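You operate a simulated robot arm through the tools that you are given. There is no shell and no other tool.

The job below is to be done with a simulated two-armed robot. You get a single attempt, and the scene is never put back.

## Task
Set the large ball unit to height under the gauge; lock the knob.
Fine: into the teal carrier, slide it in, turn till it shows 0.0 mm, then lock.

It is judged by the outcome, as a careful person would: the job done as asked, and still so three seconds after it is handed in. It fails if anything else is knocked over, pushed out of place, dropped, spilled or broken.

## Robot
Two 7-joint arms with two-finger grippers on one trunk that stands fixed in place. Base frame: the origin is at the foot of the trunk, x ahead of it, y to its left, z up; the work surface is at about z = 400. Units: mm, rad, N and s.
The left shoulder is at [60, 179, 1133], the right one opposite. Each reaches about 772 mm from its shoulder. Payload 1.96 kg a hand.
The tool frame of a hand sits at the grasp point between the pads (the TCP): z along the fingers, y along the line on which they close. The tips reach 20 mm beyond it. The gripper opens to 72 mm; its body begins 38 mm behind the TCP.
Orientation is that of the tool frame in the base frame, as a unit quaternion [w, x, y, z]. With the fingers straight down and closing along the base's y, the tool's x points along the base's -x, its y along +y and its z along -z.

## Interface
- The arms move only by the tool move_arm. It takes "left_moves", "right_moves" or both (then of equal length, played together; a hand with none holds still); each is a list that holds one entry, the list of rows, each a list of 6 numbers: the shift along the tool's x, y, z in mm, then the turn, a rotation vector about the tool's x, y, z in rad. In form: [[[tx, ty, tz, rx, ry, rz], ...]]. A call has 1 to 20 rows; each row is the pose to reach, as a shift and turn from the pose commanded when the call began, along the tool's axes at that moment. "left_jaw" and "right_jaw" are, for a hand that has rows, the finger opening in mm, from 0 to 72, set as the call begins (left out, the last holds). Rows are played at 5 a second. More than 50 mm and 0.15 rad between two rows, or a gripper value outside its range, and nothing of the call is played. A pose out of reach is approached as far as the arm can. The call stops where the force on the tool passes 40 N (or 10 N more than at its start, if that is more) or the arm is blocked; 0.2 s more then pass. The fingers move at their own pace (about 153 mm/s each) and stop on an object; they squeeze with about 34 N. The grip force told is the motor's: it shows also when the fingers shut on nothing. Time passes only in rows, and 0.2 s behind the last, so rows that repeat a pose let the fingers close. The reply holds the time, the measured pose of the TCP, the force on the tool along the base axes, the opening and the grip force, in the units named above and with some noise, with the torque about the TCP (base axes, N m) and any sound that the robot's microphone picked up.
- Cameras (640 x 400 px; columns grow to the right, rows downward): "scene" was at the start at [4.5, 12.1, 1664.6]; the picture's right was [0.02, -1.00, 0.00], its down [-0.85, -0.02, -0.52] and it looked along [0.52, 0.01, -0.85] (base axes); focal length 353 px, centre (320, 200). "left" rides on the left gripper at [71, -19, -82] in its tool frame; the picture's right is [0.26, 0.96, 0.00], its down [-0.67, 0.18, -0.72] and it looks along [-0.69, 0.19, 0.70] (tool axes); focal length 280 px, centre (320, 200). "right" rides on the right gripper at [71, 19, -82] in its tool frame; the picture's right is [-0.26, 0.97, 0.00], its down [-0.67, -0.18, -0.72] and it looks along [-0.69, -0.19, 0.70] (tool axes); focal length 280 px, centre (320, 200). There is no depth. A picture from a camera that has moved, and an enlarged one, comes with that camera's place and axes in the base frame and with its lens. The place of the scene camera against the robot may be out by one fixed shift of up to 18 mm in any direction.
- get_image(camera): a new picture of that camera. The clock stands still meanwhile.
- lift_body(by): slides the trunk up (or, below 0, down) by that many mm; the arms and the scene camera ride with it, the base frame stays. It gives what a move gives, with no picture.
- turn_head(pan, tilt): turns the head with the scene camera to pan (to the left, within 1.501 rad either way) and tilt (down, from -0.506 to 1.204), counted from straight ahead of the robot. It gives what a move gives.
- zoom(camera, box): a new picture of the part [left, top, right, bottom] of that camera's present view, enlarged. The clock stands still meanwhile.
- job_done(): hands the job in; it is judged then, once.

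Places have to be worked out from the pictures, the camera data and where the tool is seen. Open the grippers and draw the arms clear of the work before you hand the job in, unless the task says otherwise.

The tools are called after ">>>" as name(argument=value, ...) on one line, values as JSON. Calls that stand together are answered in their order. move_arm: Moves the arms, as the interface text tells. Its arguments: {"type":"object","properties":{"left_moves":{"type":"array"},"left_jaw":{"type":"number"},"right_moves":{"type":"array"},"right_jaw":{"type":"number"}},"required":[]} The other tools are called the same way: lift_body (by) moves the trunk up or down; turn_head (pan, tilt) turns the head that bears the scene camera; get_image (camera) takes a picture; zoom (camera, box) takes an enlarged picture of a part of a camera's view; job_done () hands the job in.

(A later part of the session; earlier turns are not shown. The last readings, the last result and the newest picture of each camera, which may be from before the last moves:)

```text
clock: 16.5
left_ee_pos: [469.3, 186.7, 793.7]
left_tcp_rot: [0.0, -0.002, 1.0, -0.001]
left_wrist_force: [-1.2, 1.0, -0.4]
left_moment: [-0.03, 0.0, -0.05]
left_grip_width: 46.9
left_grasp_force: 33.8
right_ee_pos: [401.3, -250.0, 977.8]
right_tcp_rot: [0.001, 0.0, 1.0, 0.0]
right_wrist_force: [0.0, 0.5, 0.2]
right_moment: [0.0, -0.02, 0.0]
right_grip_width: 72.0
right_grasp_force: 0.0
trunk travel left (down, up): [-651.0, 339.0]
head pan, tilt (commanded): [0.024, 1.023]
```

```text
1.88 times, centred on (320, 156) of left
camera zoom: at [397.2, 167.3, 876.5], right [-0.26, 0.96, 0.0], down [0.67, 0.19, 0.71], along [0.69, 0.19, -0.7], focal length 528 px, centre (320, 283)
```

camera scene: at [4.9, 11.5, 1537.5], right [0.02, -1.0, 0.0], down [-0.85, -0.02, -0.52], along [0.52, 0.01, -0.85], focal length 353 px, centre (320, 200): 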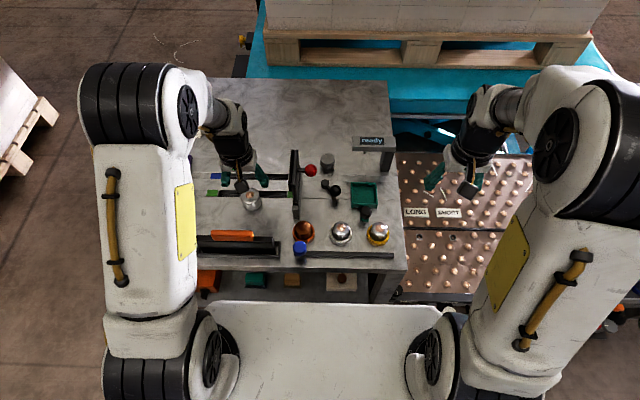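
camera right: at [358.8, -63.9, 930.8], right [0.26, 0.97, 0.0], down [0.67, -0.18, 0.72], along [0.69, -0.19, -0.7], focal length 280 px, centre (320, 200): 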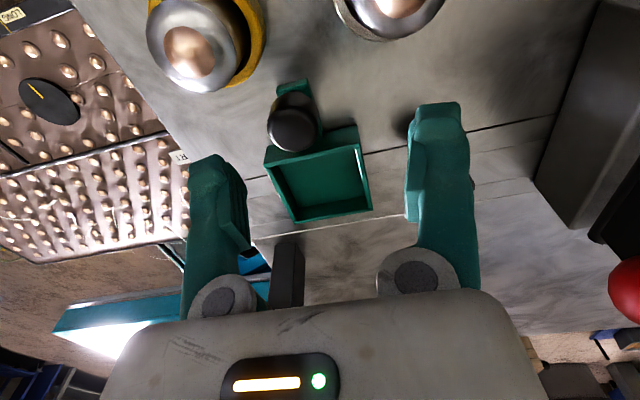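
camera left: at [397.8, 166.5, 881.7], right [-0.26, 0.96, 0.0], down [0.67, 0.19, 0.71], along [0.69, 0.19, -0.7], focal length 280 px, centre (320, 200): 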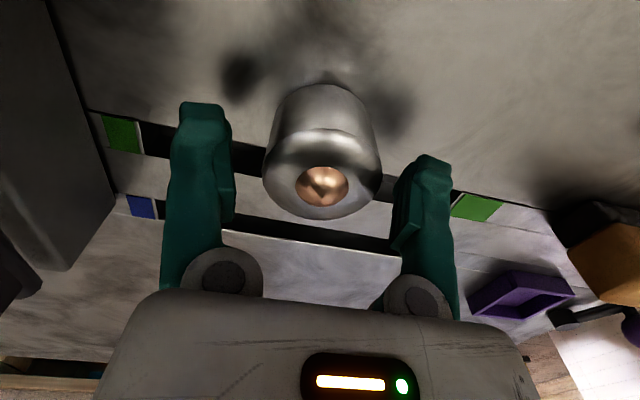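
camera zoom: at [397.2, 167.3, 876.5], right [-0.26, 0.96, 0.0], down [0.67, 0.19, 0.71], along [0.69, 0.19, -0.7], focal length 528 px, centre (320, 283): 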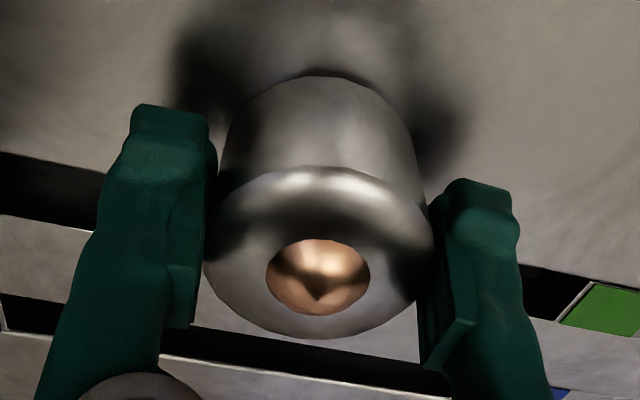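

The jaws stopped at 46.9 mm with full grip: the unit is held. I lift it straight up, first gently, and check it is held while the right hand moves a bit farther right.

>>> move_arm(left_moves=[[[0, 0, -5, 0, 0, 0], [0, 0, -15, 0, 0, 0], [0, 0, -40, 0, 0, 0], [0, 0, -75, 0, 0, 0], [0, 0, -110, 0, 0, 0], [0, 0, -150, 0, 0, 0], [0, 0, -186, 0, 0, 0], [0, 0, -186, 0, 0, 0]]], right_moves=[[[0, 0, 0, 0, 0, 0], [0, -10, 0, 0, 0, 0], [0, -20, 0, 0, 0, 0], [0, -35, 0, 0, 0, 0], [0, -50, 0, 0, 0, 0], [0, -60, 0, 0, 0, 0], [0, -70, 0, 0, 0, 0], [0, -70, 0, 0, 0, 0]]])

>>> get_image(camera="left")

>>> get_image(camera="scene")

```text
clock: 18.3
left_ee_pos: [469.3, 188.6, 981.8]
left_tcp_rot: [-0.001, -0.001, 1.0, 0.0]
left_wrist_force: [0.2, -0.2, -2.5]
left_moment: [-0.04, 0.04, -0.01]
left_grip_width: 46.9
left_grasp_force: 34.5
right_ee_pos: [401.6, -318.4, 979.3]
right_tcp_rot: [-0.001, 0.0, 1.0, 0.0]
right_wrist_force: [0.0, -0.3, -0.4]
right_moment: [-0.04, 0.0, -0.03]
right_grip_width: 71.9
right_grasp_force: 0.1
trunk travel left (down, up): [-651.0, 339.0]
head pan, tilt (commanded): [0.024, 1.023]
```

```text
taken
camera left: at [399.0, 168.6, 1063.9], right [-0.26, 0.96, 0.0], down [0.67, 0.19, 0.71], along [0.69, 0.19, -0.7], focal length 280 px, centre (320, 200)
```

left: 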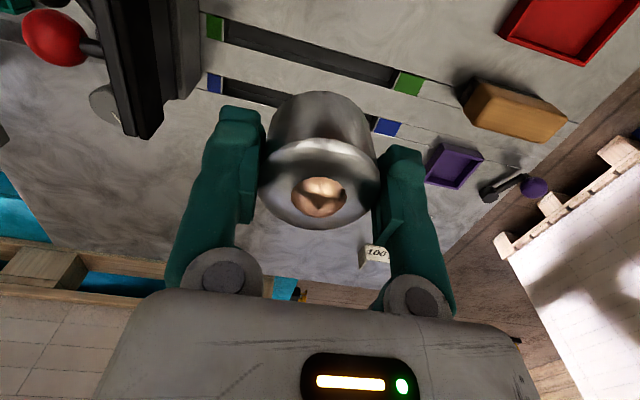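

```text
taken
camera scene: at [5.4, 12.6, 1537.5], right [0.02, -1.0, 0.0], down [-0.85, -0.02, -0.52], along [0.52, 0.01, -0.85], focal length 353 px, centre (320, 200)
```

scene: 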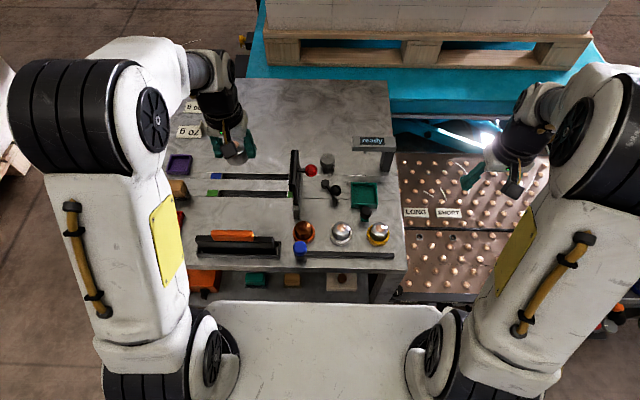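

The unit is held (about 0.25 kg). I carry it at z ≈ 981, well above the gate, across to over the carrier at about (493, −99).

>>> move_arm(left_moves=[[[0, -30, 0, 0, 0, 0], [-4, -65, 0, 0, 0, 0], [-8, -105, 0, 0, 0, 0], [-12, -145, 0, 0, 0, 0], [-16, -185, 0, 0, 0, 0], [-20, -225, 0, 0, 0, 0], [-24, -260, 0, 0, 0, 0], [-24, -287, 0, 0, 0, 0], [-24, -287, 0, 0, 0, 0]]])

>>> get_image(camera="left")

>>> get_image(camera="scene")

```text
clock: 20.3
left_ee_pos: [444.8, -37.7, 1004.2]
left_tcp_rot: [0.018, 0.001, 1.0, -0.014]
left_wrist_force: [-0.9, -1.8, -2.2]
left_moment: [0.11, -0.06, 0.05]
left_grip_width: 47.1
left_grasp_force: 33.9
left hand out of reach, approached as far as the arm can: row 5, 6, 7, 8, 9
right_ee_pos: [400.1, -323.9, 979.7]
right_tcp_rot: [0.001, 0.001, 1.0, 0.002]
right_wrist_force: [-0.3, -0.7, -0.3]
right_moment: [0.04, 0.03, 0.03]
right_grip_width: 72.0
right_grasp_force: 0.0
trunk travel left (down, up): [-651.0, 339.0]
head pan, tilt (commanded): [0.024, 1.023]
```

```text
taken
camera left: at [371.2, -54.8, 1084.4], right [-0.26, 0.96, -0.03], down [0.65, 0.2, 0.73], along [0.71, 0.17, -0.68], focal length 280 px, centre (320, 200)
```

left: 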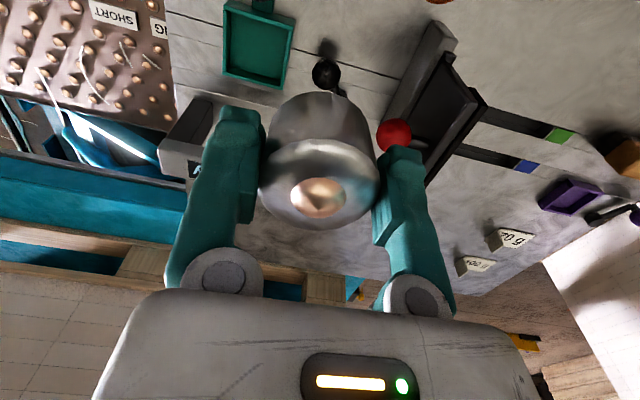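

```text
taken
camera scene: at [0.6, 6.3, 1537.5], right [0.02, -1.0, 0.0], down [-0.85, -0.02, -0.52], along [0.52, 0.02, -0.85], focal length 353 px, centre (320, 200)
```

scene: 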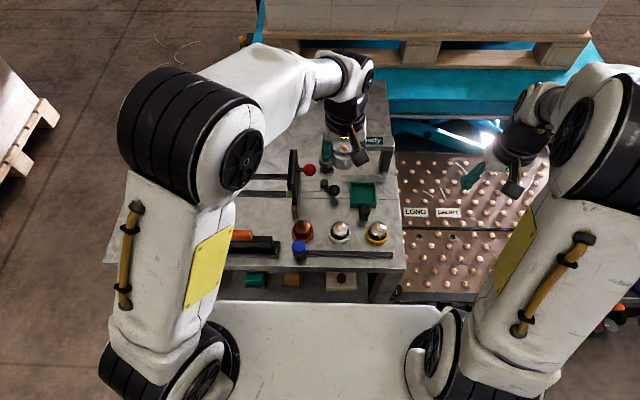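

The left arm runs out of reach near y −38 at this height. The red handle I now triangulate at about (490, 36, 881). I raise the trunk so that the arm hangs down more steeply, then try again to reach the carrier.

>>> lift_body(by=130)

>>> move_arm(left_moves=[[[-10, -8, 30, 0, -0.01, 0.0], [-20, -16, 60, 0, -0.02, 0.0], [-30, -30, 90, 0, -0.03, 0], [-40, -45, 120, 0, -0.035, 0], [-45, -62, 140, 0, -0.035, 0], [-45, -62, 140, 0, -0.035, 0]]])

>>> get_image(camera="scene")

```text
clock: 21.9
left_ee_pos: [448.4, -33.7, 1133.1]
left_tcp_rot: [0.015, 0.0, 1.0, -0.015]
left_wrist_force: [0.1, 0.1, -1.6]
left_moment: [0.03, 0.03, 0.01]
left_grip_width: 46.9
left_grasp_force: 33.7
right_ee_pos: [402.1, -319.5, 1109.8]
right_tcp_rot: [0.0, 0.0, 1.0, -0.001]
right_wrist_force: [0.8, 0.5, 0.0]
right_moment: [0.02, -0.01, 0.03]
right_grip_width: 72.1
right_grasp_force: 0.1
trunk travel left (down, up): [-781.0, 209.0]
head pan, tilt (commanded): [0.024, 1.023]
```

```text
clock: 23.3
left_ee_pos: [497.1, -101.2, 995.3]
left_tcp_rot: [0.033, 0.0, 0.999, -0.015]
left_wrist_force: [0.0, -0.1, -2.1]
left_moment: [-0.01, 0.02, 0.0]
left_grip_width: 46.8
left_grasp_force: 34.1
right_ee_pos: [402.4, -318.6, 1109.2]
right_tcp_rot: [0.0, 0.0, 1.0, 0.0]
right_wrist_force: [-0.4, -0.3, 0.8]
right_moment: [0.02, -0.02, -0.02]
right_grip_width: 72.1
right_grasp_force: 0.1
trunk travel left (down, up): [-781.0, 209.0]
head pan, tilt (commanded): [0.024, 1.023]
```

```text
taken
camera scene: at [4.5, 12.5, 1667.5], right [0.02, -1.0, 0.0], down [-0.85, -0.02, -0.52], along [0.52, 0.01, -0.85], focal length 353 px, centre (320, 200)
```

scene: 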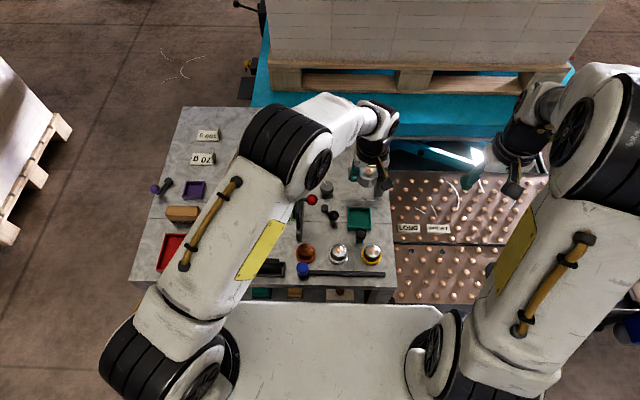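

With the trunk up, the left hand reaches above the carrier at (497, −101, 995). The hand is tilted about 4°, so I level it and look at the carrier past the held unit.

>>> move_arm(left_moves=[[[0, 0, 0, -0.01, 0.022, 0], [0, 0, 0, -0.02, 0.044, 0], [0, 0, 0, -0.03, 0.066, 0], [0, 0, 0, -0.03, 0.066, 0]]])

>>> get_image(camera="left")

>>> zoom(camera="left", box=[220, 0, 420, 125])

```text
clock: 24.3
left_ee_pos: [497.8, -100.1, 996.2]
left_tcp_rot: [0.0, 0.0, 1.0, 0.0]
left_wrist_force: [0.3, -0.2, -1.9]
left_moment: [0.01, 0.01, -0.01]
left_grip_width: 47.0
left_grasp_force: 33.9
right_ee_pos: [401.7, -317.9, 1110.1]
right_tcp_rot: [0.0, 0.0, 1.0, 0.0]
right_wrist_force: [-0.1, -1.0, 0.5]
right_moment: [-0.02, 0.02, 0.0]
right_grip_width: 72.0
right_grasp_force: 0.1
trunk travel left (down, up): [-781.0, 209.0]
head pan, tilt (commanded): [0.024, 1.023]
```

```text
taken
camera left: at [426.1, -119.5, 1078.2], right [-0.26, 0.97, 0.0], down [0.67, 0.18, 0.72], along [0.69, 0.19, -0.7], focal length 280 px, centre (320, 200)
```

left: 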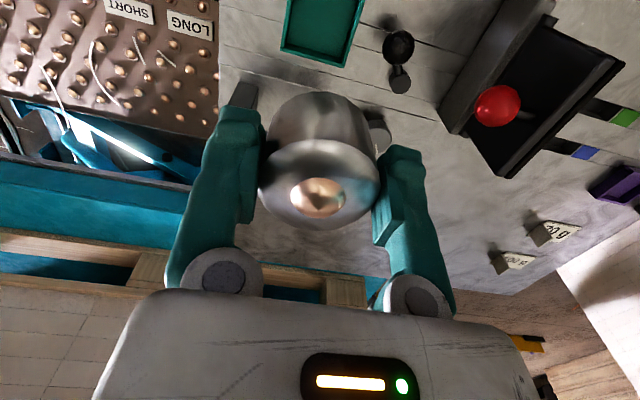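

```text
3.20 times, centred on (320, 62) of left
camera zoom: at [426.1, -119.5, 1078.2], right [-0.26, 0.97, 0.0], down [0.67, 0.18, 0.72], along [0.69, 0.19, -0.7], focal length 897 px, centre (320, 640)
```

zoom: 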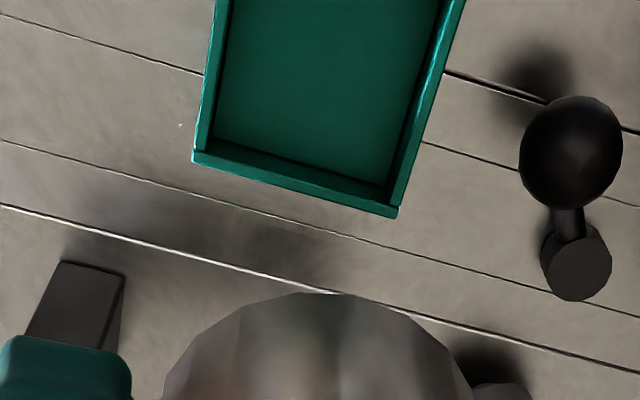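

The carrier's far rim corners from this view give pocket centre ≈ (493.5, −98.8), matching the right camera. I descend over it to leave the unit's base some 8 mm above the rim.

>>> move_arm(left_moves=[[[4.3, 1.3, 25, 0, 0, 0], [4.3, 1.3, 60, 0, 0, 0], [4.3, 1.3, 95, 0, 0, 0], [4.3, 1.3, 125, 0, 0, 0], [4.3, 1.3, 150, 0, 0, 0], [4.3, 1.3, 166, 0, 0, 0], [4.3, 1.3, 166, 0, 0, 0]]])

>>> get_image(camera="left")

>>> zoom(camera="left", box=[200, 50, 440, 200])

>>> zoom(camera="scene", box=[280, 150, 440, 250])

```text
clock: 25.9
left_ee_pos: [494.0, -100.0, 831.4]
left_tcp_rot: [0.0, 0.0, 1.0, 0.0]
left_wrist_force: [0.3, 0.4, -2.6]
left_moment: [0.01, 0.0, 0.05]
left_grip_width: 46.7
left_grasp_force: 33.9
right_ee_pos: [401.0, -318.5, 1110.0]
right_tcp_rot: [0.0, 0.0, 1.0, -0.001]
right_wrist_force: [-1.1, 0.3, 0.0]
right_moment: [0.02, 0.0, -0.02]
right_grip_width: 72.2
right_grasp_force: 0.2
trunk travel left (down, up): [-781.0, 209.0]
head pan, tilt (commanded): [0.024, 1.023]
```

```text
taken
camera left: at [422.6, -118.8, 912.6], right [-0.26, 0.97, 0.0], down [0.67, 0.18, 0.72], along [0.69, 0.19, -0.7], focal length 280 px, centre (320, 200)
```

left: 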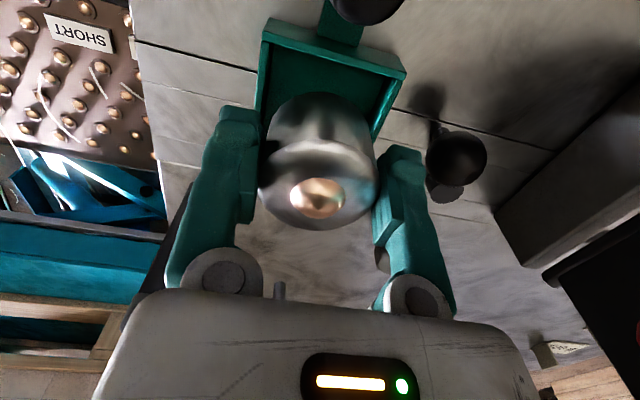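

```text
2.67 times, centred on (320, 125) of left
camera zoom: at [422.6, -118.8, 912.6], right [-0.26, 0.97, 0.0], down [0.67, 0.18, 0.72], along [0.69, 0.19, -0.7], focal length 748 px, centre (320, 400)
```

zoom: 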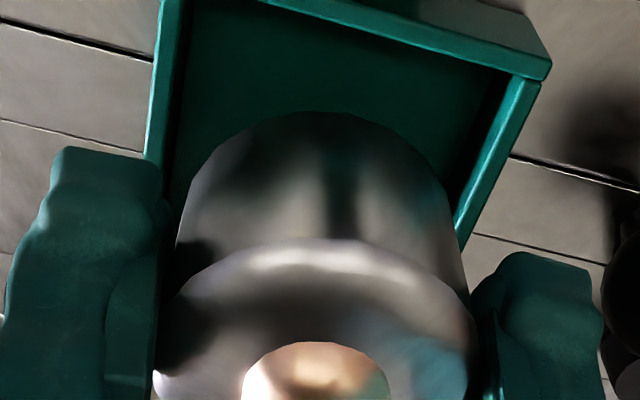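

```text
4.00 times, centred on (360, 200) of scene
camera zoom: at [4.8, 11.9, 1667.5], right [0.02, -1.0, 0.0], down [-0.85, -0.02, -0.52], along [0.52, 0.01, -0.85], focal length 1412 px, centre (160, 200)
```

zoom: 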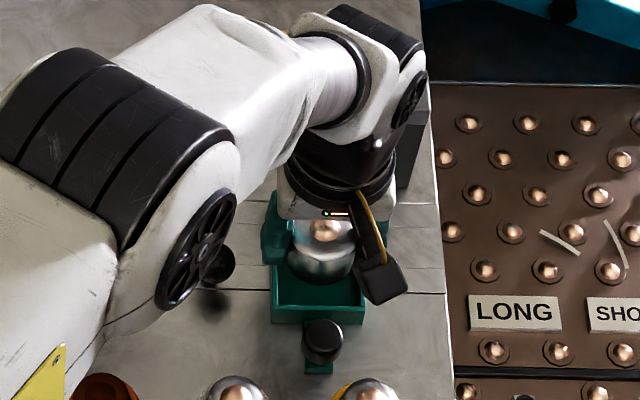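

The unit is centred over the pocket (inner y −128 to −72, hand at y −100; x centre 493.6). I lower it the last 22 mm slowly.

>>> move_arm(left_moves=[[[0, 0, 5, 0, 0, 0], [0, 0, 9, 0, 0, 0], [0, 0, 13, 0, 0, 0], [0, 0, 16, 0, 0, 0], [0, 0, 19, 0, 0, 0], [0, 0, 21, 0, 0, 0], [0, 0, 21, 0, 0, 0]]])

>>> zoom(camera="left", box=[180, 50, 460, 225])

```text
clock: 27.5
left_ee_pos: [493.6, -97.6, 810.4]
left_tcp_rot: [0.0, 0.0, 1.0, 0.0]
left_wrist_force: [0.0, 1.0, -2.9]
left_moment: [-0.01, 0.0, 0.02]
left_grip_width: 46.8
left_grasp_force: 34.1
right_ee_pos: [402.6, -319.3, 1109.8]
right_tcp_rot: [0.0, 0.0, 1.0, -0.001]
right_wrist_force: [-0.5, 0.2, 0.1]
right_moment: [0.0, 0.01, 0.01]
right_grip_width: 71.8
right_grasp_force: 0.1
trunk travel left (down, up): [-781.0, 209.0]
head pan, tilt (commanded): [0.024, 1.023]
```

```text
2.29 times, centred on (320, 138) of left
camera zoom: at [422.1, -118.1, 891.8], right [-0.26, 0.97, 0.0], down [0.67, 0.18, 0.72], along [0.69, 0.19, -0.7], focal length 641 px, centre (320, 343)
```

zoom: 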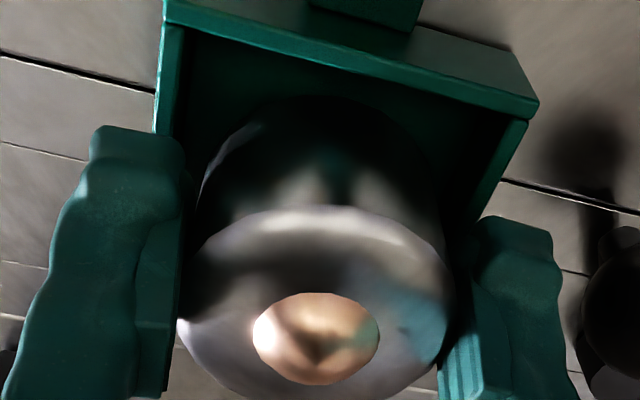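

No contact yet; the unit's base is inside the pocket. I lower further in 1 mm steps, watching the force.

>>> move_arm(left_moves=[[[0, 0, 1, 0, 0, 0], [0, 0, 2, 0, 0, 0], [0, 0, 3, 0, 0, 0], [0, 0, 3, 0, 0, 0]]])

```text
clock: 28.5
left_ee_pos: [493.7, -98.5, 806.6]
left_tcp_rot: [0.0, -0.001, 1.0, 0.001]
left_wrist_force: [0.0, -0.3, -2.3]
left_moment: [-0.01, 0.02, -0.02]
left_grip_width: 46.8
left_grasp_force: 34.2
right_ee_pos: [402.3, -319.7, 1109.2]
right_tcp_rot: [-0.001, 0.0, 1.0, 0.0]
right_wrist_force: [-0.3, 0.7, 0.5]
right_moment: [0.02, 0.02, -0.04]
right_grip_width: 72.1
right_grasp_force: 0.0
trunk travel left (down, up): [-781.0, 209.0]
head pan, tilt (commanded): [0.024, 1.023]
```

Still no contact at TCP z 806.6. I continue in 1 mm steps.

>>> move_arm(left_moves=[[[0, 0, 1, 0, 0, 0], [0, 0, 2, 0, 0, 0], [0, 0, 2, 0, 0, 0]]])

>>> zoom(camera="left", box=[150, 50, 490, 262])

>>> zoom(camera="scene", box=[320, 170, 400, 220])

```text
clock: 29.3
left_ee_pos: [494.0, -99.4, 803.9]
left_tcp_rot: [0.0, 0.0, 1.0, 0.0]
left_wrist_force: [-0.1, 0.0, -2.6]
left_moment: [-0.03, 0.0, 0.0]
left_grip_width: 46.5
left_grasp_force: 34.1
right_ee_pos: [402.9, -319.2, 1109.8]
right_tcp_rot: [0.0, 0.0, 1.0, 0.0]
right_wrist_force: [0.5, 0.4, 0.3]
right_moment: [0.01, 0.02, -0.02]
right_grip_width: 72.0
right_grasp_force: 0.0
trunk travel left (down, up): [-781.0, 209.0]
head pan, tilt (commanded): [0.024, 1.023]
```

```text
1.88 times, centred on (320, 156) of left
camera zoom: at [421.7, -118.5, 886.0], right [-0.26, 0.97, 0.0], down [0.67, 0.18, 0.72], along [0.69, 0.19, -0.7], focal length 528 px, centre (320, 283)
```

zoom: 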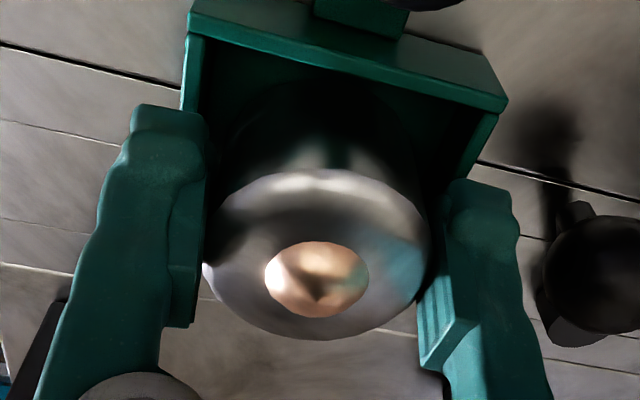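

```text
8.00 times, centred on (360, 195) of scene
camera zoom: at [4.9, 11.9, 1667.5], right [0.02, -1.0, 0.0], down [-0.85, -0.02, -0.52], along [0.52, 0.01, -0.85], focal length 2824 px, centre (0, 240)
```

zoom: 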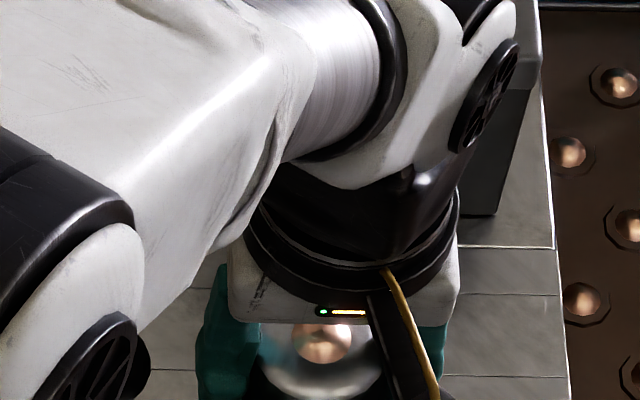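

Tips are now about at rim height and still no force. I step down by single millimetres until something touches.

>>> move_arm(left_moves=[[[0, 0, 1, 0, 0, 0], [0, 0, 1, 0, 0, 0]]])

>>> move_arm(left_moves=[[[0, 0, 1, 0, 0, 0], [0, 0, 1, 0, 0, 0]]])

```text
clock: 29.9
left_ee_pos: [494.5, -99.4, 803.2]
left_tcp_rot: [0.001, 0.001, 1.0, 0.001]
left_wrist_force: [2.0, -0.8, 2.8]
left_moment: [-0.06, 0.02, 0.0]
left_grip_width: 46.9
left_grasp_force: 33.8
right_ee_pos: [401.2, -318.4, 1110.2]
right_tcp_rot: [0.0, 0.001, 1.0, 0.0]
right_wrist_force: [-0.1, 1.2, -0.2]
right_moment: [0.03, 0.01, 0.02]
right_grip_width: 72.0
right_grasp_force: 0.0
trunk travel left (down, up): [-781.0, 209.0]
head pan, tilt (commanded): [0.024, 1.023]
```

```text
clock: 30.5
left_ee_pos: [493.2, -98.8, 803.5]
left_tcp_rot: [0.002, 0.0, 1.0, -0.001]
left_wrist_force: [1.3, -2.1, 18.6]
left_moment: [-0.03, 0.27, -0.04]
left_grip_width: 47.1
left_grasp_force: 34.1
right_ee_pos: [401.1, -318.3, 1110.0]
right_tcp_rot: [0.002, -0.001, 1.0, 0.0]
right_wrist_force: [-0.8, -0.3, 0.5]
right_moment: [0.04, 0.0, -0.03]
right_grip_width: 72.0
right_grasp_force: 0.0
trunk travel left (down, up): [-781.0, 209.0]
head pan, tilt (commanded): [0.024, 1.023]
```

The unit (or tips) touched at TCP z ≈ 803 with 18 N. I back off 1 mm to relieve the load and open the jaws a little to release.

>>> move_arm(left_moves=[[[0, 0, -1.2, 0, 0, 0], [0, 0, -1.2, 0, 0, 0]]])

>>> move_arm(left_moves=[[[0, 0, 0, 0, 0, 0], [0, 0, 0, 0, 0, 0]]], left_jaw=54)

>>> zoom(camera="left", box=[150, 50, 490, 262])

```text
clock: 31.1
left_ee_pos: [493.5, -98.9, 804.1]
left_tcp_rot: [0.002, 0.0, 1.0, 0.0]
left_wrist_force: [3.8, -2.5, 12.2]
left_moment: [-0.27, -0.09, 0.05]
left_grip_width: 46.4
left_grasp_force: 34.3
right_ee_pos: [402.5, -319.6, 1109.2]
right_tcp_rot: [0.001, -0.001, 1.0, 0.0]
right_wrist_force: [-0.8, -0.6, 1.0]
right_moment: [0.0, -0.01, 0.01]
right_grip_width: 72.1
right_grasp_force: 0.0
trunk travel left (down, up): [-781.0, 209.0]
head pan, tilt (commanded): [0.024, 1.023]
```

```text
clock: 31.7
left_ee_pos: [492.8, -98.3, 802.0]
left_tcp_rot: [0.0, 0.0, 1.0, 0.001]
left_wrist_force: [0.0, 0.4, 1.3]
left_moment: [-0.06, 0.01, 0.0]
left_grip_width: 54.0
left_grasp_force: 0.0
right_ee_pos: [401.1, -318.4, 1109.6]
right_tcp_rot: [0.0, 0.0, 1.0, 0.0]
right_wrist_force: [0.3, -0.3, -0.6]
right_moment: [-0.01, -0.02, -0.03]
right_grip_width: 72.1
right_grasp_force: 0.1
trunk travel left (down, up): [-781.0, 209.0]
head pan, tilt (commanded): [0.024, 1.023]
```

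```text
1.88 times, centred on (320, 156) of left
camera zoom: at [420.7, -117.7, 884.4], right [-0.26, 0.97, 0.0], down [0.68, 0.18, 0.71], along [0.69, 0.19, -0.7], focal length 528 px, centre (320, 283)
```

zoom: 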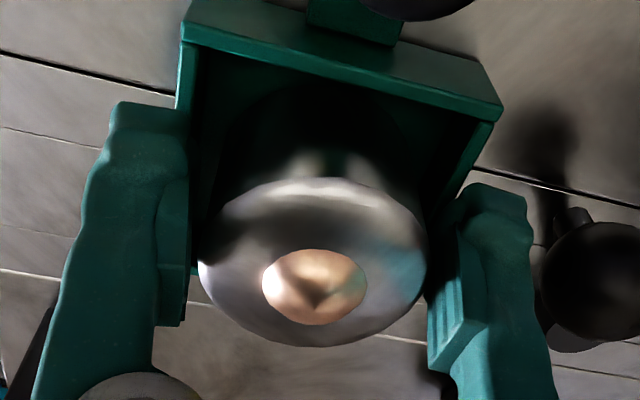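

Released; the unit sits in the pocket between the opened fingers. I raise the left hand straight up and look at the result.

>>> move_arm(left_moves=[[[0, 0, -8, 0, 0, 0], [0, 0, -20, 0, 0, 0], [0, 0, -50, 0, 0, 0], [0, 0, -90, 0, 0, 0], [0, 0, -130, 0, 0, 0], [0, 0, -170, 0, 0, 0], [0, 0, -190, 0, 0, 0], [0, 0, -190, 0, 0, 0]]])

>>> get_image(camera="left")

>>> zoom(camera="scene", box=[280, 150, 440, 250])

```text
clock: 33.5
left_ee_pos: [492.5, -98.4, 992.0]
left_tcp_rot: [0.001, 0.0, 1.0, 0.001]
left_wrist_force: [0.9, -0.5, -0.5]
left_moment: [0.03, 0.01, 0.02]
left_grip_width: 54.2
left_grasp_force: 0.0
right_ee_pos: [401.5, -320.1, 1108.5]
right_tcp_rot: [0.001, 0.0, 1.0, 0.0]
right_wrist_force: [0.1, -0.2, -0.6]
right_moment: [0.02, -0.02, -0.02]
right_grip_width: 72.1
right_grasp_force: 0.1
trunk travel left (down, up): [-781.0, 209.0]
head pan, tilt (commanded): [0.024, 1.023]
```

```text
taken
camera left: at [420.5, -117.7, 1074.3], right [-0.26, 0.97, 0.0], down [0.67, 0.18, 0.72], along [0.69, 0.19, -0.7], focal length 280 px, centre (320, 200)
```

left: 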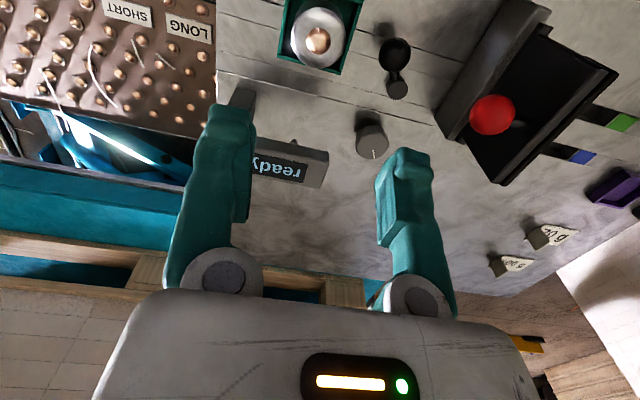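

```text
4.00 times, centred on (360, 200) of scene
camera zoom: at [4.8, 11.9, 1667.5], right [0.02, -1.0, 0.0], down [-0.85, -0.02, -0.52], along [0.52, 0.01, -0.85], focal length 1412 px, centre (160, 200)
```

zoom: 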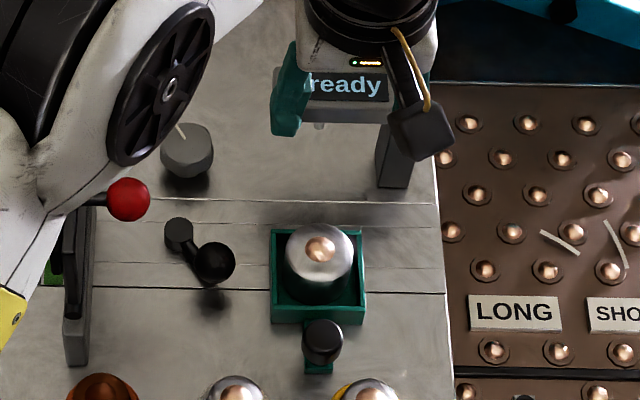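

The unit stands upright in the teal carrier. Before leaving I use this view to measure the gauge, probe, knob and lever.

>>> zoom(camera="left", box=[200, 80, 440, 230])

>>> zoom(camera="left", box=[260, 0, 460, 125])

```text
2.67 times, centred on (320, 155) of left
camera zoom: at [420.5, -117.7, 1074.3], right [-0.26, 0.97, 0.0], down [0.67, 0.18, 0.72], along [0.69, 0.19, -0.7], focal length 748 px, centre (320, 320)
```

zoom: 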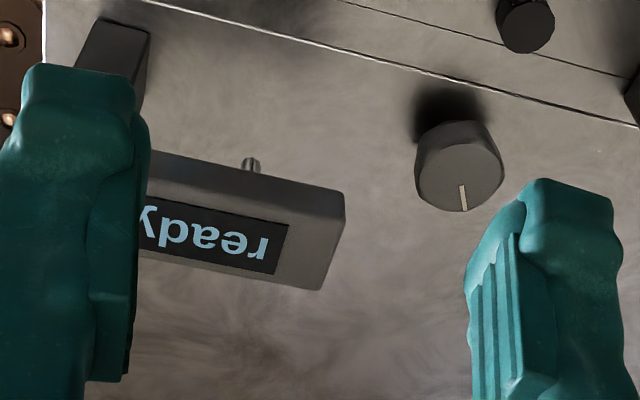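

```text
3.20 times, centred on (360, 62) of left
camera zoom: at [420.5, -117.7, 1074.3], right [-0.26, 0.97, 0.0], down [0.67, 0.18, 0.72], along [0.69, 0.19, -0.7], focal length 897 px, centre (192, 640)
```

zoom: 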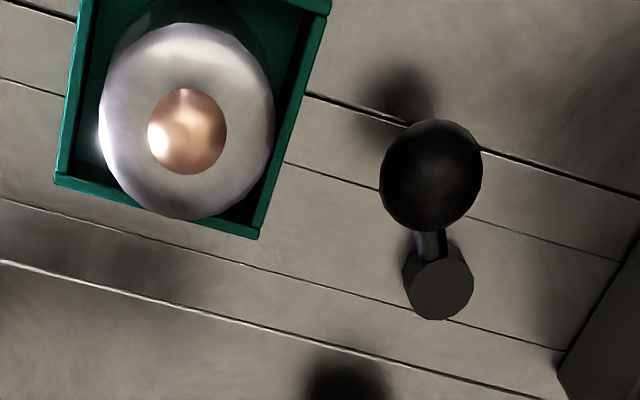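

From two views I place: probe ≈ (586, −99.6), knob top ≈ (596, −3, 791) about 40 mm wide with its mark toward +x, lock lever pivot ≈ (529, 1) with ball ≈ (491, −25, 795), carrier handle ≈ (436, −100). I now take the left arm away to the left, high over the gate.

>>> move_arm(left_moves=[[[0, 20, -25, 0, 0, 0], [5, 55, -50, 0, 0, 0], [10, 95, -60, 0, 0, 0], [15, 135, -60, 0, 0, 0], [20, 175, -60, 0, 0, 0], [25, 215, -60, 0, 0, 0], [30, 255, -60, 0, 0, 0], [30, 295, -60, 0, 0, 0], [30, 320, -60, 0, 0, 0], [30, 320, -60, 0, 0, 0]]])

>>> get_image(camera="scene")

>>> zoom(camera="scene", box=[290, 150, 410, 225])

```text
clock: 35.7
left_ee_pos: [463.7, 220.2, 1054.1]
left_tcp_rot: [0.0, 0.0, 1.0, 0.0]
left_wrist_force: [-0.2, -0.1, -0.2]
left_moment: [0.02, -0.03, 0.03]
left_grip_width: 54.0
left_grasp_force: 0.1
right_ee_pos: [400.9, -319.8, 1110.2]
right_tcp_rot: [0.001, -0.001, 1.0, 0.0]
right_wrist_force: [-0.7, 0.4, -0.5]
right_moment: [-0.01, 0.03, 0.0]
right_grip_width: 71.8
right_grasp_force: 0.1
trunk travel left (down, up): [-781.0, 209.0]
head pan, tilt (commanded): [0.024, 1.023]
```

```text
taken
camera scene: at [4.4, 11.5, 1667.5], right [0.02, -1.0, 0.0], down [-0.85, -0.02, -0.52], along [0.52, 0.01, -0.85], focal length 353 px, centre (320, 200)
```

scene: 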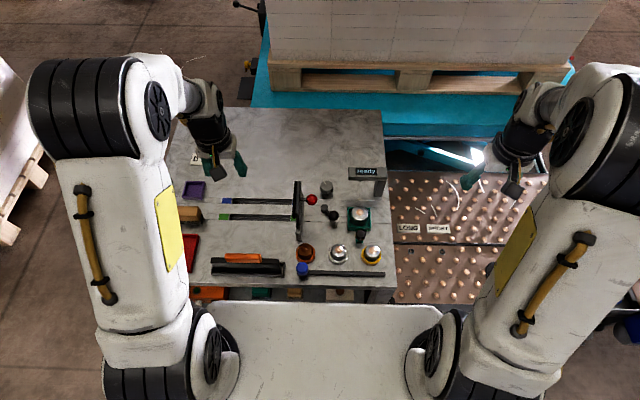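

```text
5.33 times, centred on (350, 188) of scene
camera zoom: at [4.4, 11.5, 1667.5], right [0.02, -1.0, 0.0], down [-0.85, -0.02, -0.52], along [0.52, 0.01, -0.85], focal length 1883 px, centre (160, 267)
```

zoom: 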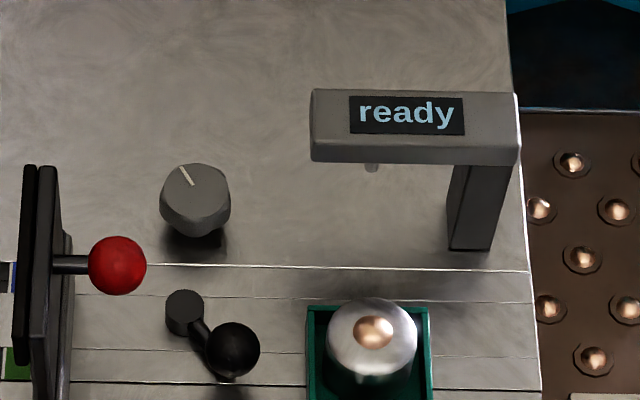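

The gauge still says "ready" and the knob's mark points toward +x slightly left. I bring the right hand over the carrier's black handle at a safe height.

>>> move_arm(right_moves=[[[0, 30, 25, 0, 0, 0], [0, 60, 55, 0, 0, 0], [0, 90, 85, 0, 0, 0], [-5, 120, 115, 0, 0, 0], [-10, 150, 145, 0, 0, 0], [-10, 180, 170, 0, 0, 0], [-10, 210, 190, 0, 0, 0], [-10, 220, 205, 0, 0, 0], [-10, 220, 205, 0, 0, 0]]], right_jaw=72)

>>> get_image(camera="right")

>>> zoom(camera="right", box=[220, 20, 420, 145])

```text
clock: 37.7
left_ee_pos: [463.5, 219.3, 1054.4]
left_tcp_rot: [0.0, 0.0, 1.0, 0.001]
left_wrist_force: [-0.5, 0.4, -0.6]
left_moment: [0.01, 0.0, -0.04]
left_grip_width: 53.9
left_grasp_force: 0.0
right_ee_pos: [410.9, -97.0, 902.9]
right_tcp_rot: [-0.001, 0.001, 1.0, 0.0]
right_wrist_force: [0.1, 0.3, 0.1]
right_moment: [0.01, -0.02, -0.04]
right_grip_width: 72.1
right_grasp_force: 0.2
trunk travel left (down, up): [-781.0, 209.0]
head pan, tilt (commanded): [0.024, 1.023]
```

```text
taken
camera right: at [339.5, -78.0, 985.7], right [0.26, 0.97, 0.0], down [0.67, -0.18, 0.72], along [0.69, -0.19, -0.7], focal length 280 px, centre (320, 200)
```

right: 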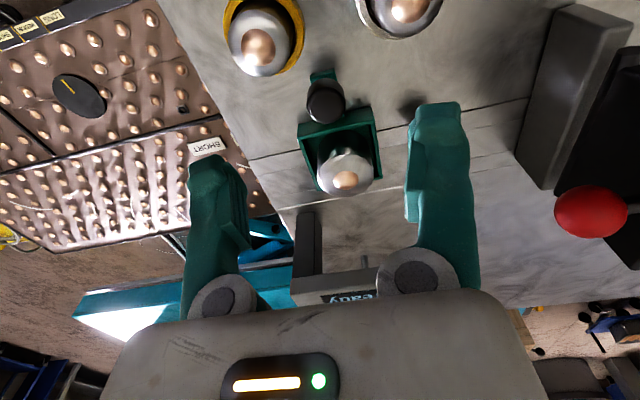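

```text
3.20 times, centred on (320, 82) of right
camera zoom: at [339.5, -78.0, 985.7], right [0.26, 0.97, 0.0], down [0.67, -0.18, 0.72], along [0.69, -0.19, -0.7], focal length 897 px, centre (320, 576)
```

zoom: 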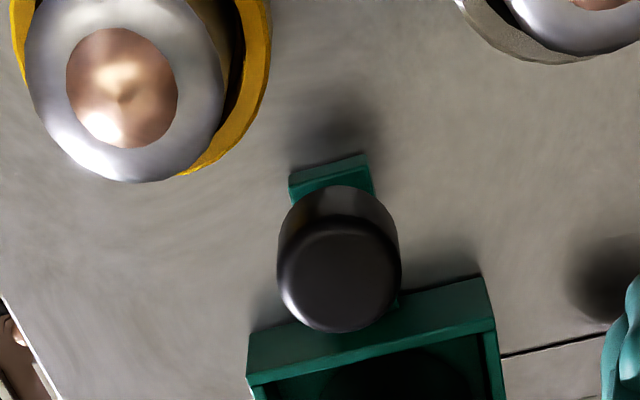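

The handle's top is at about (433.4, −99.7, 798), 27 mm across. I go above it with the hand tilted 0.2 rad back, so the palm will stay clear of the gauge bar during the slide, and with the jaws at 52 mm.

>>> move_arm(right_moves=[[[-8, -1, 20, 0, -0.07, 0], [-16, -2, 45, 0, -0.14, 0], [-22.5, -2.7, 70, 0, -0.2, 0], [-22.5, -2.7, 70, 0, -0.2, 0]]], right_jaw=52)

>>> get_image(camera="right")

```text
clock: 38.7
left_ee_pos: [462.9, 220.3, 1055.0]
left_tcp_rot: [0.0, 0.0, 1.0, -0.001]
left_wrist_force: [0.1, 0.8, -0.5]
left_moment: [0.01, 0.0, 0.0]
left_grip_width: 53.9
left_grasp_force: 0.0
right_ee_pos: [433.0, -100.9, 834.6]
right_tcp_rot: [0.1, 0.001, 0.995, 0.0]
right_wrist_force: [-0.6, 0.2, -0.6]
right_moment: [0.03, 0.02, -0.02]
right_grip_width: 52.1
right_grasp_force: 0.1
trunk travel left (down, up): [-781.0, 209.0]
head pan, tilt (commanded): [0.024, 1.023]
```

```text
taken
camera right: at [347.3, -80.9, 901.2], right [0.26, 0.97, 0.05], down [0.52, -0.18, 0.84], along [0.82, -0.19, -0.55], focal length 280 px, centre (320, 200)
```

right: 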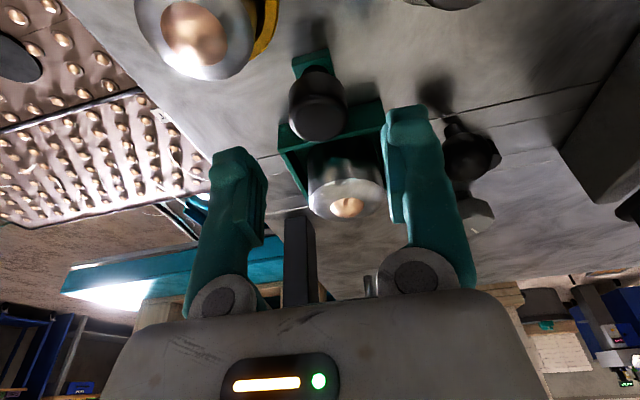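

The handle is centred between the tilted fingers. I lower straight down onto it to TCP z ≈ 790.

>>> move_arm(right_moves=[[[3, 0.8, 14.5, 0, 0, 0], [5.5, 0.8, 27, 0, 0, 0], [7.4, 0.8, 36.5, 0, 0, 0], [8.8, 0.8, 43.5, 0, 0, 0], [8.8, 0.8, 43.5, 0, 0, 0]]])

>>> get_image(camera="right")

>>> zoom(camera="scene", box=[290, 170, 410, 270])

```text
clock: 39.9
left_ee_pos: [463.8, 220.0, 1054.0]
left_tcp_rot: [0.001, 0.0, 1.0, 0.0]
left_wrist_force: [0.1, 0.4, 0.0]
left_moment: [0.05, -0.01, 0.02]
left_grip_width: 54.0
left_grasp_force: 0.0
right_ee_pos: [434.2, -101.9, 791.2]
right_tcp_rot: [0.1, 0.0, 0.995, -0.001]
right_wrist_force: [0.2, -0.8, -0.5]
right_moment: [-0.02, -0.01, -0.01]
right_grip_width: 51.9
right_grasp_force: 0.0
trunk travel left (down, up): [-781.0, 209.0]
head pan, tilt (commanded): [0.024, 1.023]
```

```text
taken
camera right: at [348.8, -81.1, 856.5], right [0.26, 0.97, 0.05], down [0.52, -0.18, 0.83], along [0.82, -0.19, -0.55], focal length 280 px, centre (320, 200)
```

right: 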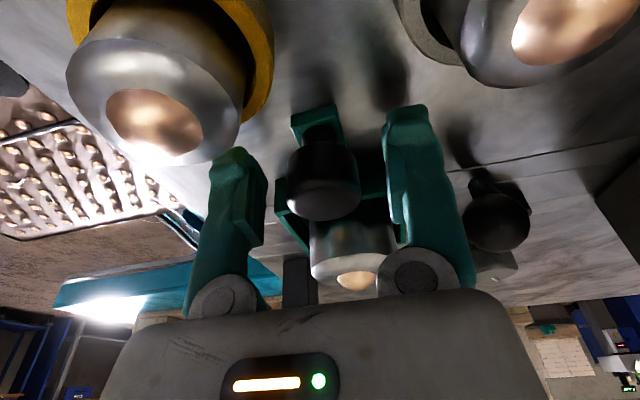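

```text
4.00 times, centred on (350, 220) of scene
camera zoom: at [4.4, 12.1, 1667.5], right [0.02, -1.0, 0.0], down [-0.85, -0.02, -0.52], along [0.52, 0.01, -0.85], focal length 1412 px, centre (200, 120)
```

zoom: 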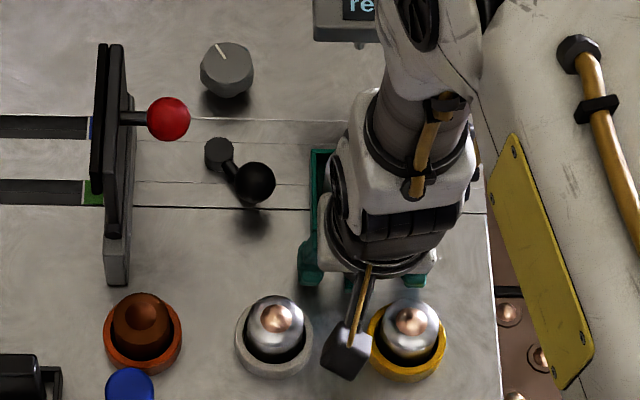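

Both fingers flank the handle. I close on it.

>>> move_arm(right_moves=[[[0, 0, 0, 0, 0, 0], [0, 0, 0, 0, 0, 0], [0, 0, 0, 0, 0, 0]]], right_jaw=15)

>>> get_image(camera="right")

```text
clock: 40.7
left_ee_pos: [463.4, 219.8, 1054.6]
left_tcp_rot: [0.0, 0.0, 1.0, -0.001]
left_wrist_force: [-0.1, -0.3, -0.5]
left_moment: [0.03, 0.03, 0.0]
left_grip_width: 53.9
left_grasp_force: 0.1
right_ee_pos: [435.2, -99.1, 790.7]
right_tcp_rot: [0.099, 0.0, 0.995, 0.0]
right_wrist_force: [-0.8, 8.6, -7.3]
right_moment: [0.11, -0.18, 0.03]
right_grip_width: 22.5
right_grasp_force: 40.1
trunk travel left (down, up): [-781.0, 209.0]
head pan, tilt (commanded): [0.024, 1.023]
```

```text
taken
camera right: at [349.0, -79.8, 856.4], right [0.26, 0.97, 0.05], down [0.52, -0.18, 0.83], along [0.82, -0.19, -0.55], focal length 280 px, centre (320, 200)
```

right: 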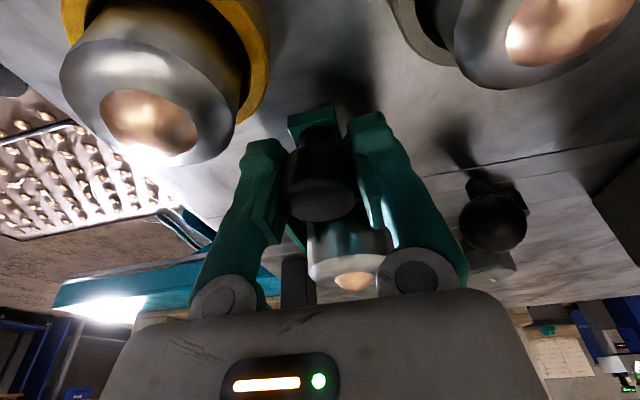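

Gripped at 22.5 mm. I slide the carrier in +x by 30 mm slowly and watch the force.

>>> move_arm(right_moves=[[[-4.9, 0, 1.0, 0, 0, 0], [-9.8, 0, 2.0, 0, 0, 0], [-14.7, 0, 3.0, 0, 0, 0], [-19.6, 0, 4.0, 0, 0, 0], [-24.5, 0, 5.0, 0, 0, 0], [-29.4, 0, 6.0, 0, 0, 0], [-29.4, 0, 6.0, 0, 0, 0]]])

>>> zoom(camera="scene", box=[290, 150, 410, 225])

>>> get_image(camera="right")

```text
clock: 42.3
left_ee_pos: [463.4, 220.6, 1053.5]
left_tcp_rot: [0.0, 0.0, 1.0, 0.0]
left_wrist_force: [-0.5, 0.2, -0.4]
left_moment: [-0.03, -0.02, -0.01]
left_grip_width: 53.9
left_grasp_force: 0.1
right_ee_pos: [464.8, -99.1, 789.7]
right_tcp_rot: [0.099, -0.001, 0.995, 0.0]
right_wrist_force: [0.3, 9.8, -3.3]
right_moment: [0.07, 0.52, -0.04]
right_grip_width: 22.6
right_grasp_force: 39.8
trunk travel left (down, up): [-781.0, 209.0]
head pan, tilt (commanded): [0.024, 1.023]
```

```text
5.33 times, centred on (350, 188) of scene
camera zoom: at [5.2, 13.9, 1667.5], right [0.02, -1.0, 0.0], down [-0.85, -0.02, -0.52], along [0.52, 0.01, -0.85], focal length 1883 px, centre (160, 267)
```

zoom: 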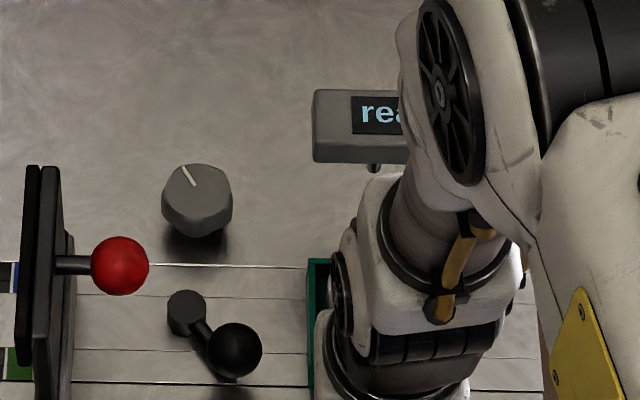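

```text
taken
camera right: at [379.3, -79.7, 856.4], right [0.26, 0.97, 0.05], down [0.52, -0.18, 0.84], along [0.82, -0.19, -0.55], focal length 280 px, centre (320, 200)
```

right: 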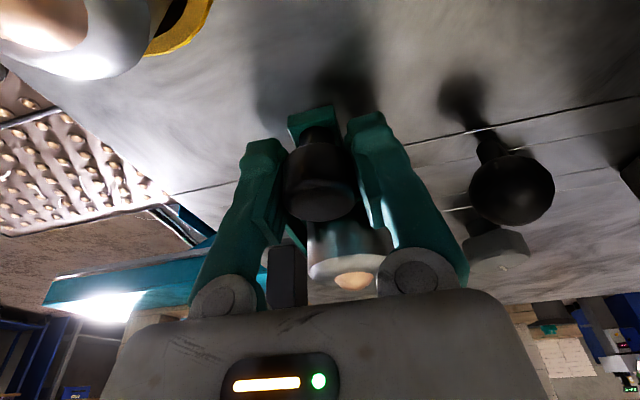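

The carrier slides freely with little drag. I continue another 30 mm.

>>> move_arm(right_moves=[[[-4.9, 0, 1.0, 0, 0, 0], [-9.8, 0, 2.0, 0, 0, 0], [-14.7, 0, 3.0, 0, 0, 0], [-19.6, 0, 4.0, 0, 0, 0], [-24.5, 0, 5.0, 0, 0, 0], [-29.4, 0, 6.0, 0, 0, 0], [-29.4, 0, 6.0, 0, 0, 0]]])

>>> get_image(camera="scene")

>>> zoom(camera="scene", box=[310, 150, 430, 225])

>>> get_image(camera="right")

```text
clock: 43.9
left_ee_pos: [462.2, 220.7, 1054.7]
left_tcp_rot: [-0.001, -0.001, 1.0, 0.0]
left_wrist_force: [0.0, 0.1, -0.3]
left_moment: [-0.03, 0.02, 0.01]
left_grip_width: 54.0
left_grasp_force: 0.0
right_ee_pos: [494.1, -100.3, 789.5]
right_tcp_rot: [0.099, -0.001, 0.995, 0.0]
right_wrist_force: [-1.2, 6.5, 0.2]
right_moment: [0.02, 0.5, -0.02]
right_grip_width: 22.8
right_grasp_force: 40.1
trunk travel left (down, up): [-781.0, 209.0]
head pan, tilt (commanded): [0.024, 1.023]
```

```text
taken
camera scene: at [4.6, 13.4, 1667.6], right [0.02, -1.0, 0.0], down [-0.85, -0.02, -0.52], along [0.52, 0.01, -0.85], focal length 353 px, centre (320, 200)
```

scene: 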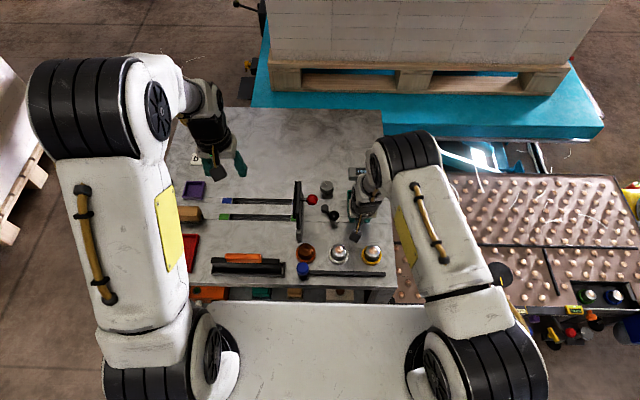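

```text
5.33 times, centred on (370, 188) of scene
camera zoom: at [4.6, 13.4, 1667.6], right [0.02, -1.0, 0.0], down [-0.85, -0.02, -0.52], along [0.52, 0.01, -0.85], focal length 1883 px, centre (53, 267)
```

zoom: 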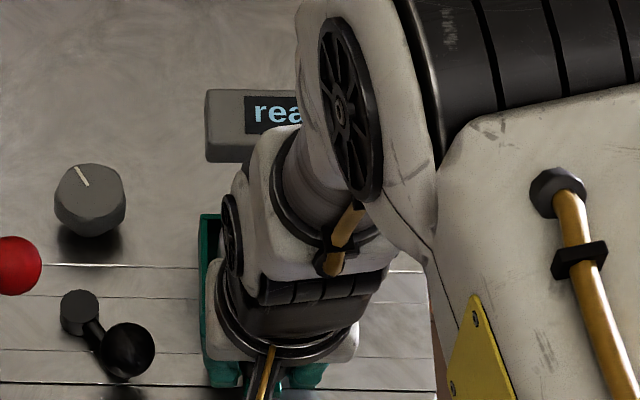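

```text
taken
camera right: at [408.5, -79.6, 856.3], right [0.26, 0.97, 0.05], down [0.52, -0.18, 0.84], along [0.82, -0.19, -0.55], focal length 280 px, centre (320, 200)
```

right: 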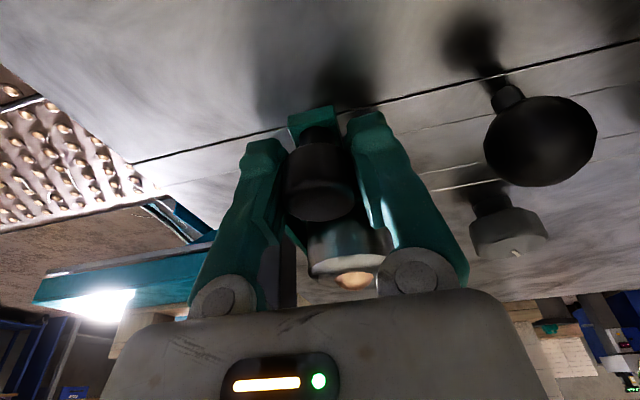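

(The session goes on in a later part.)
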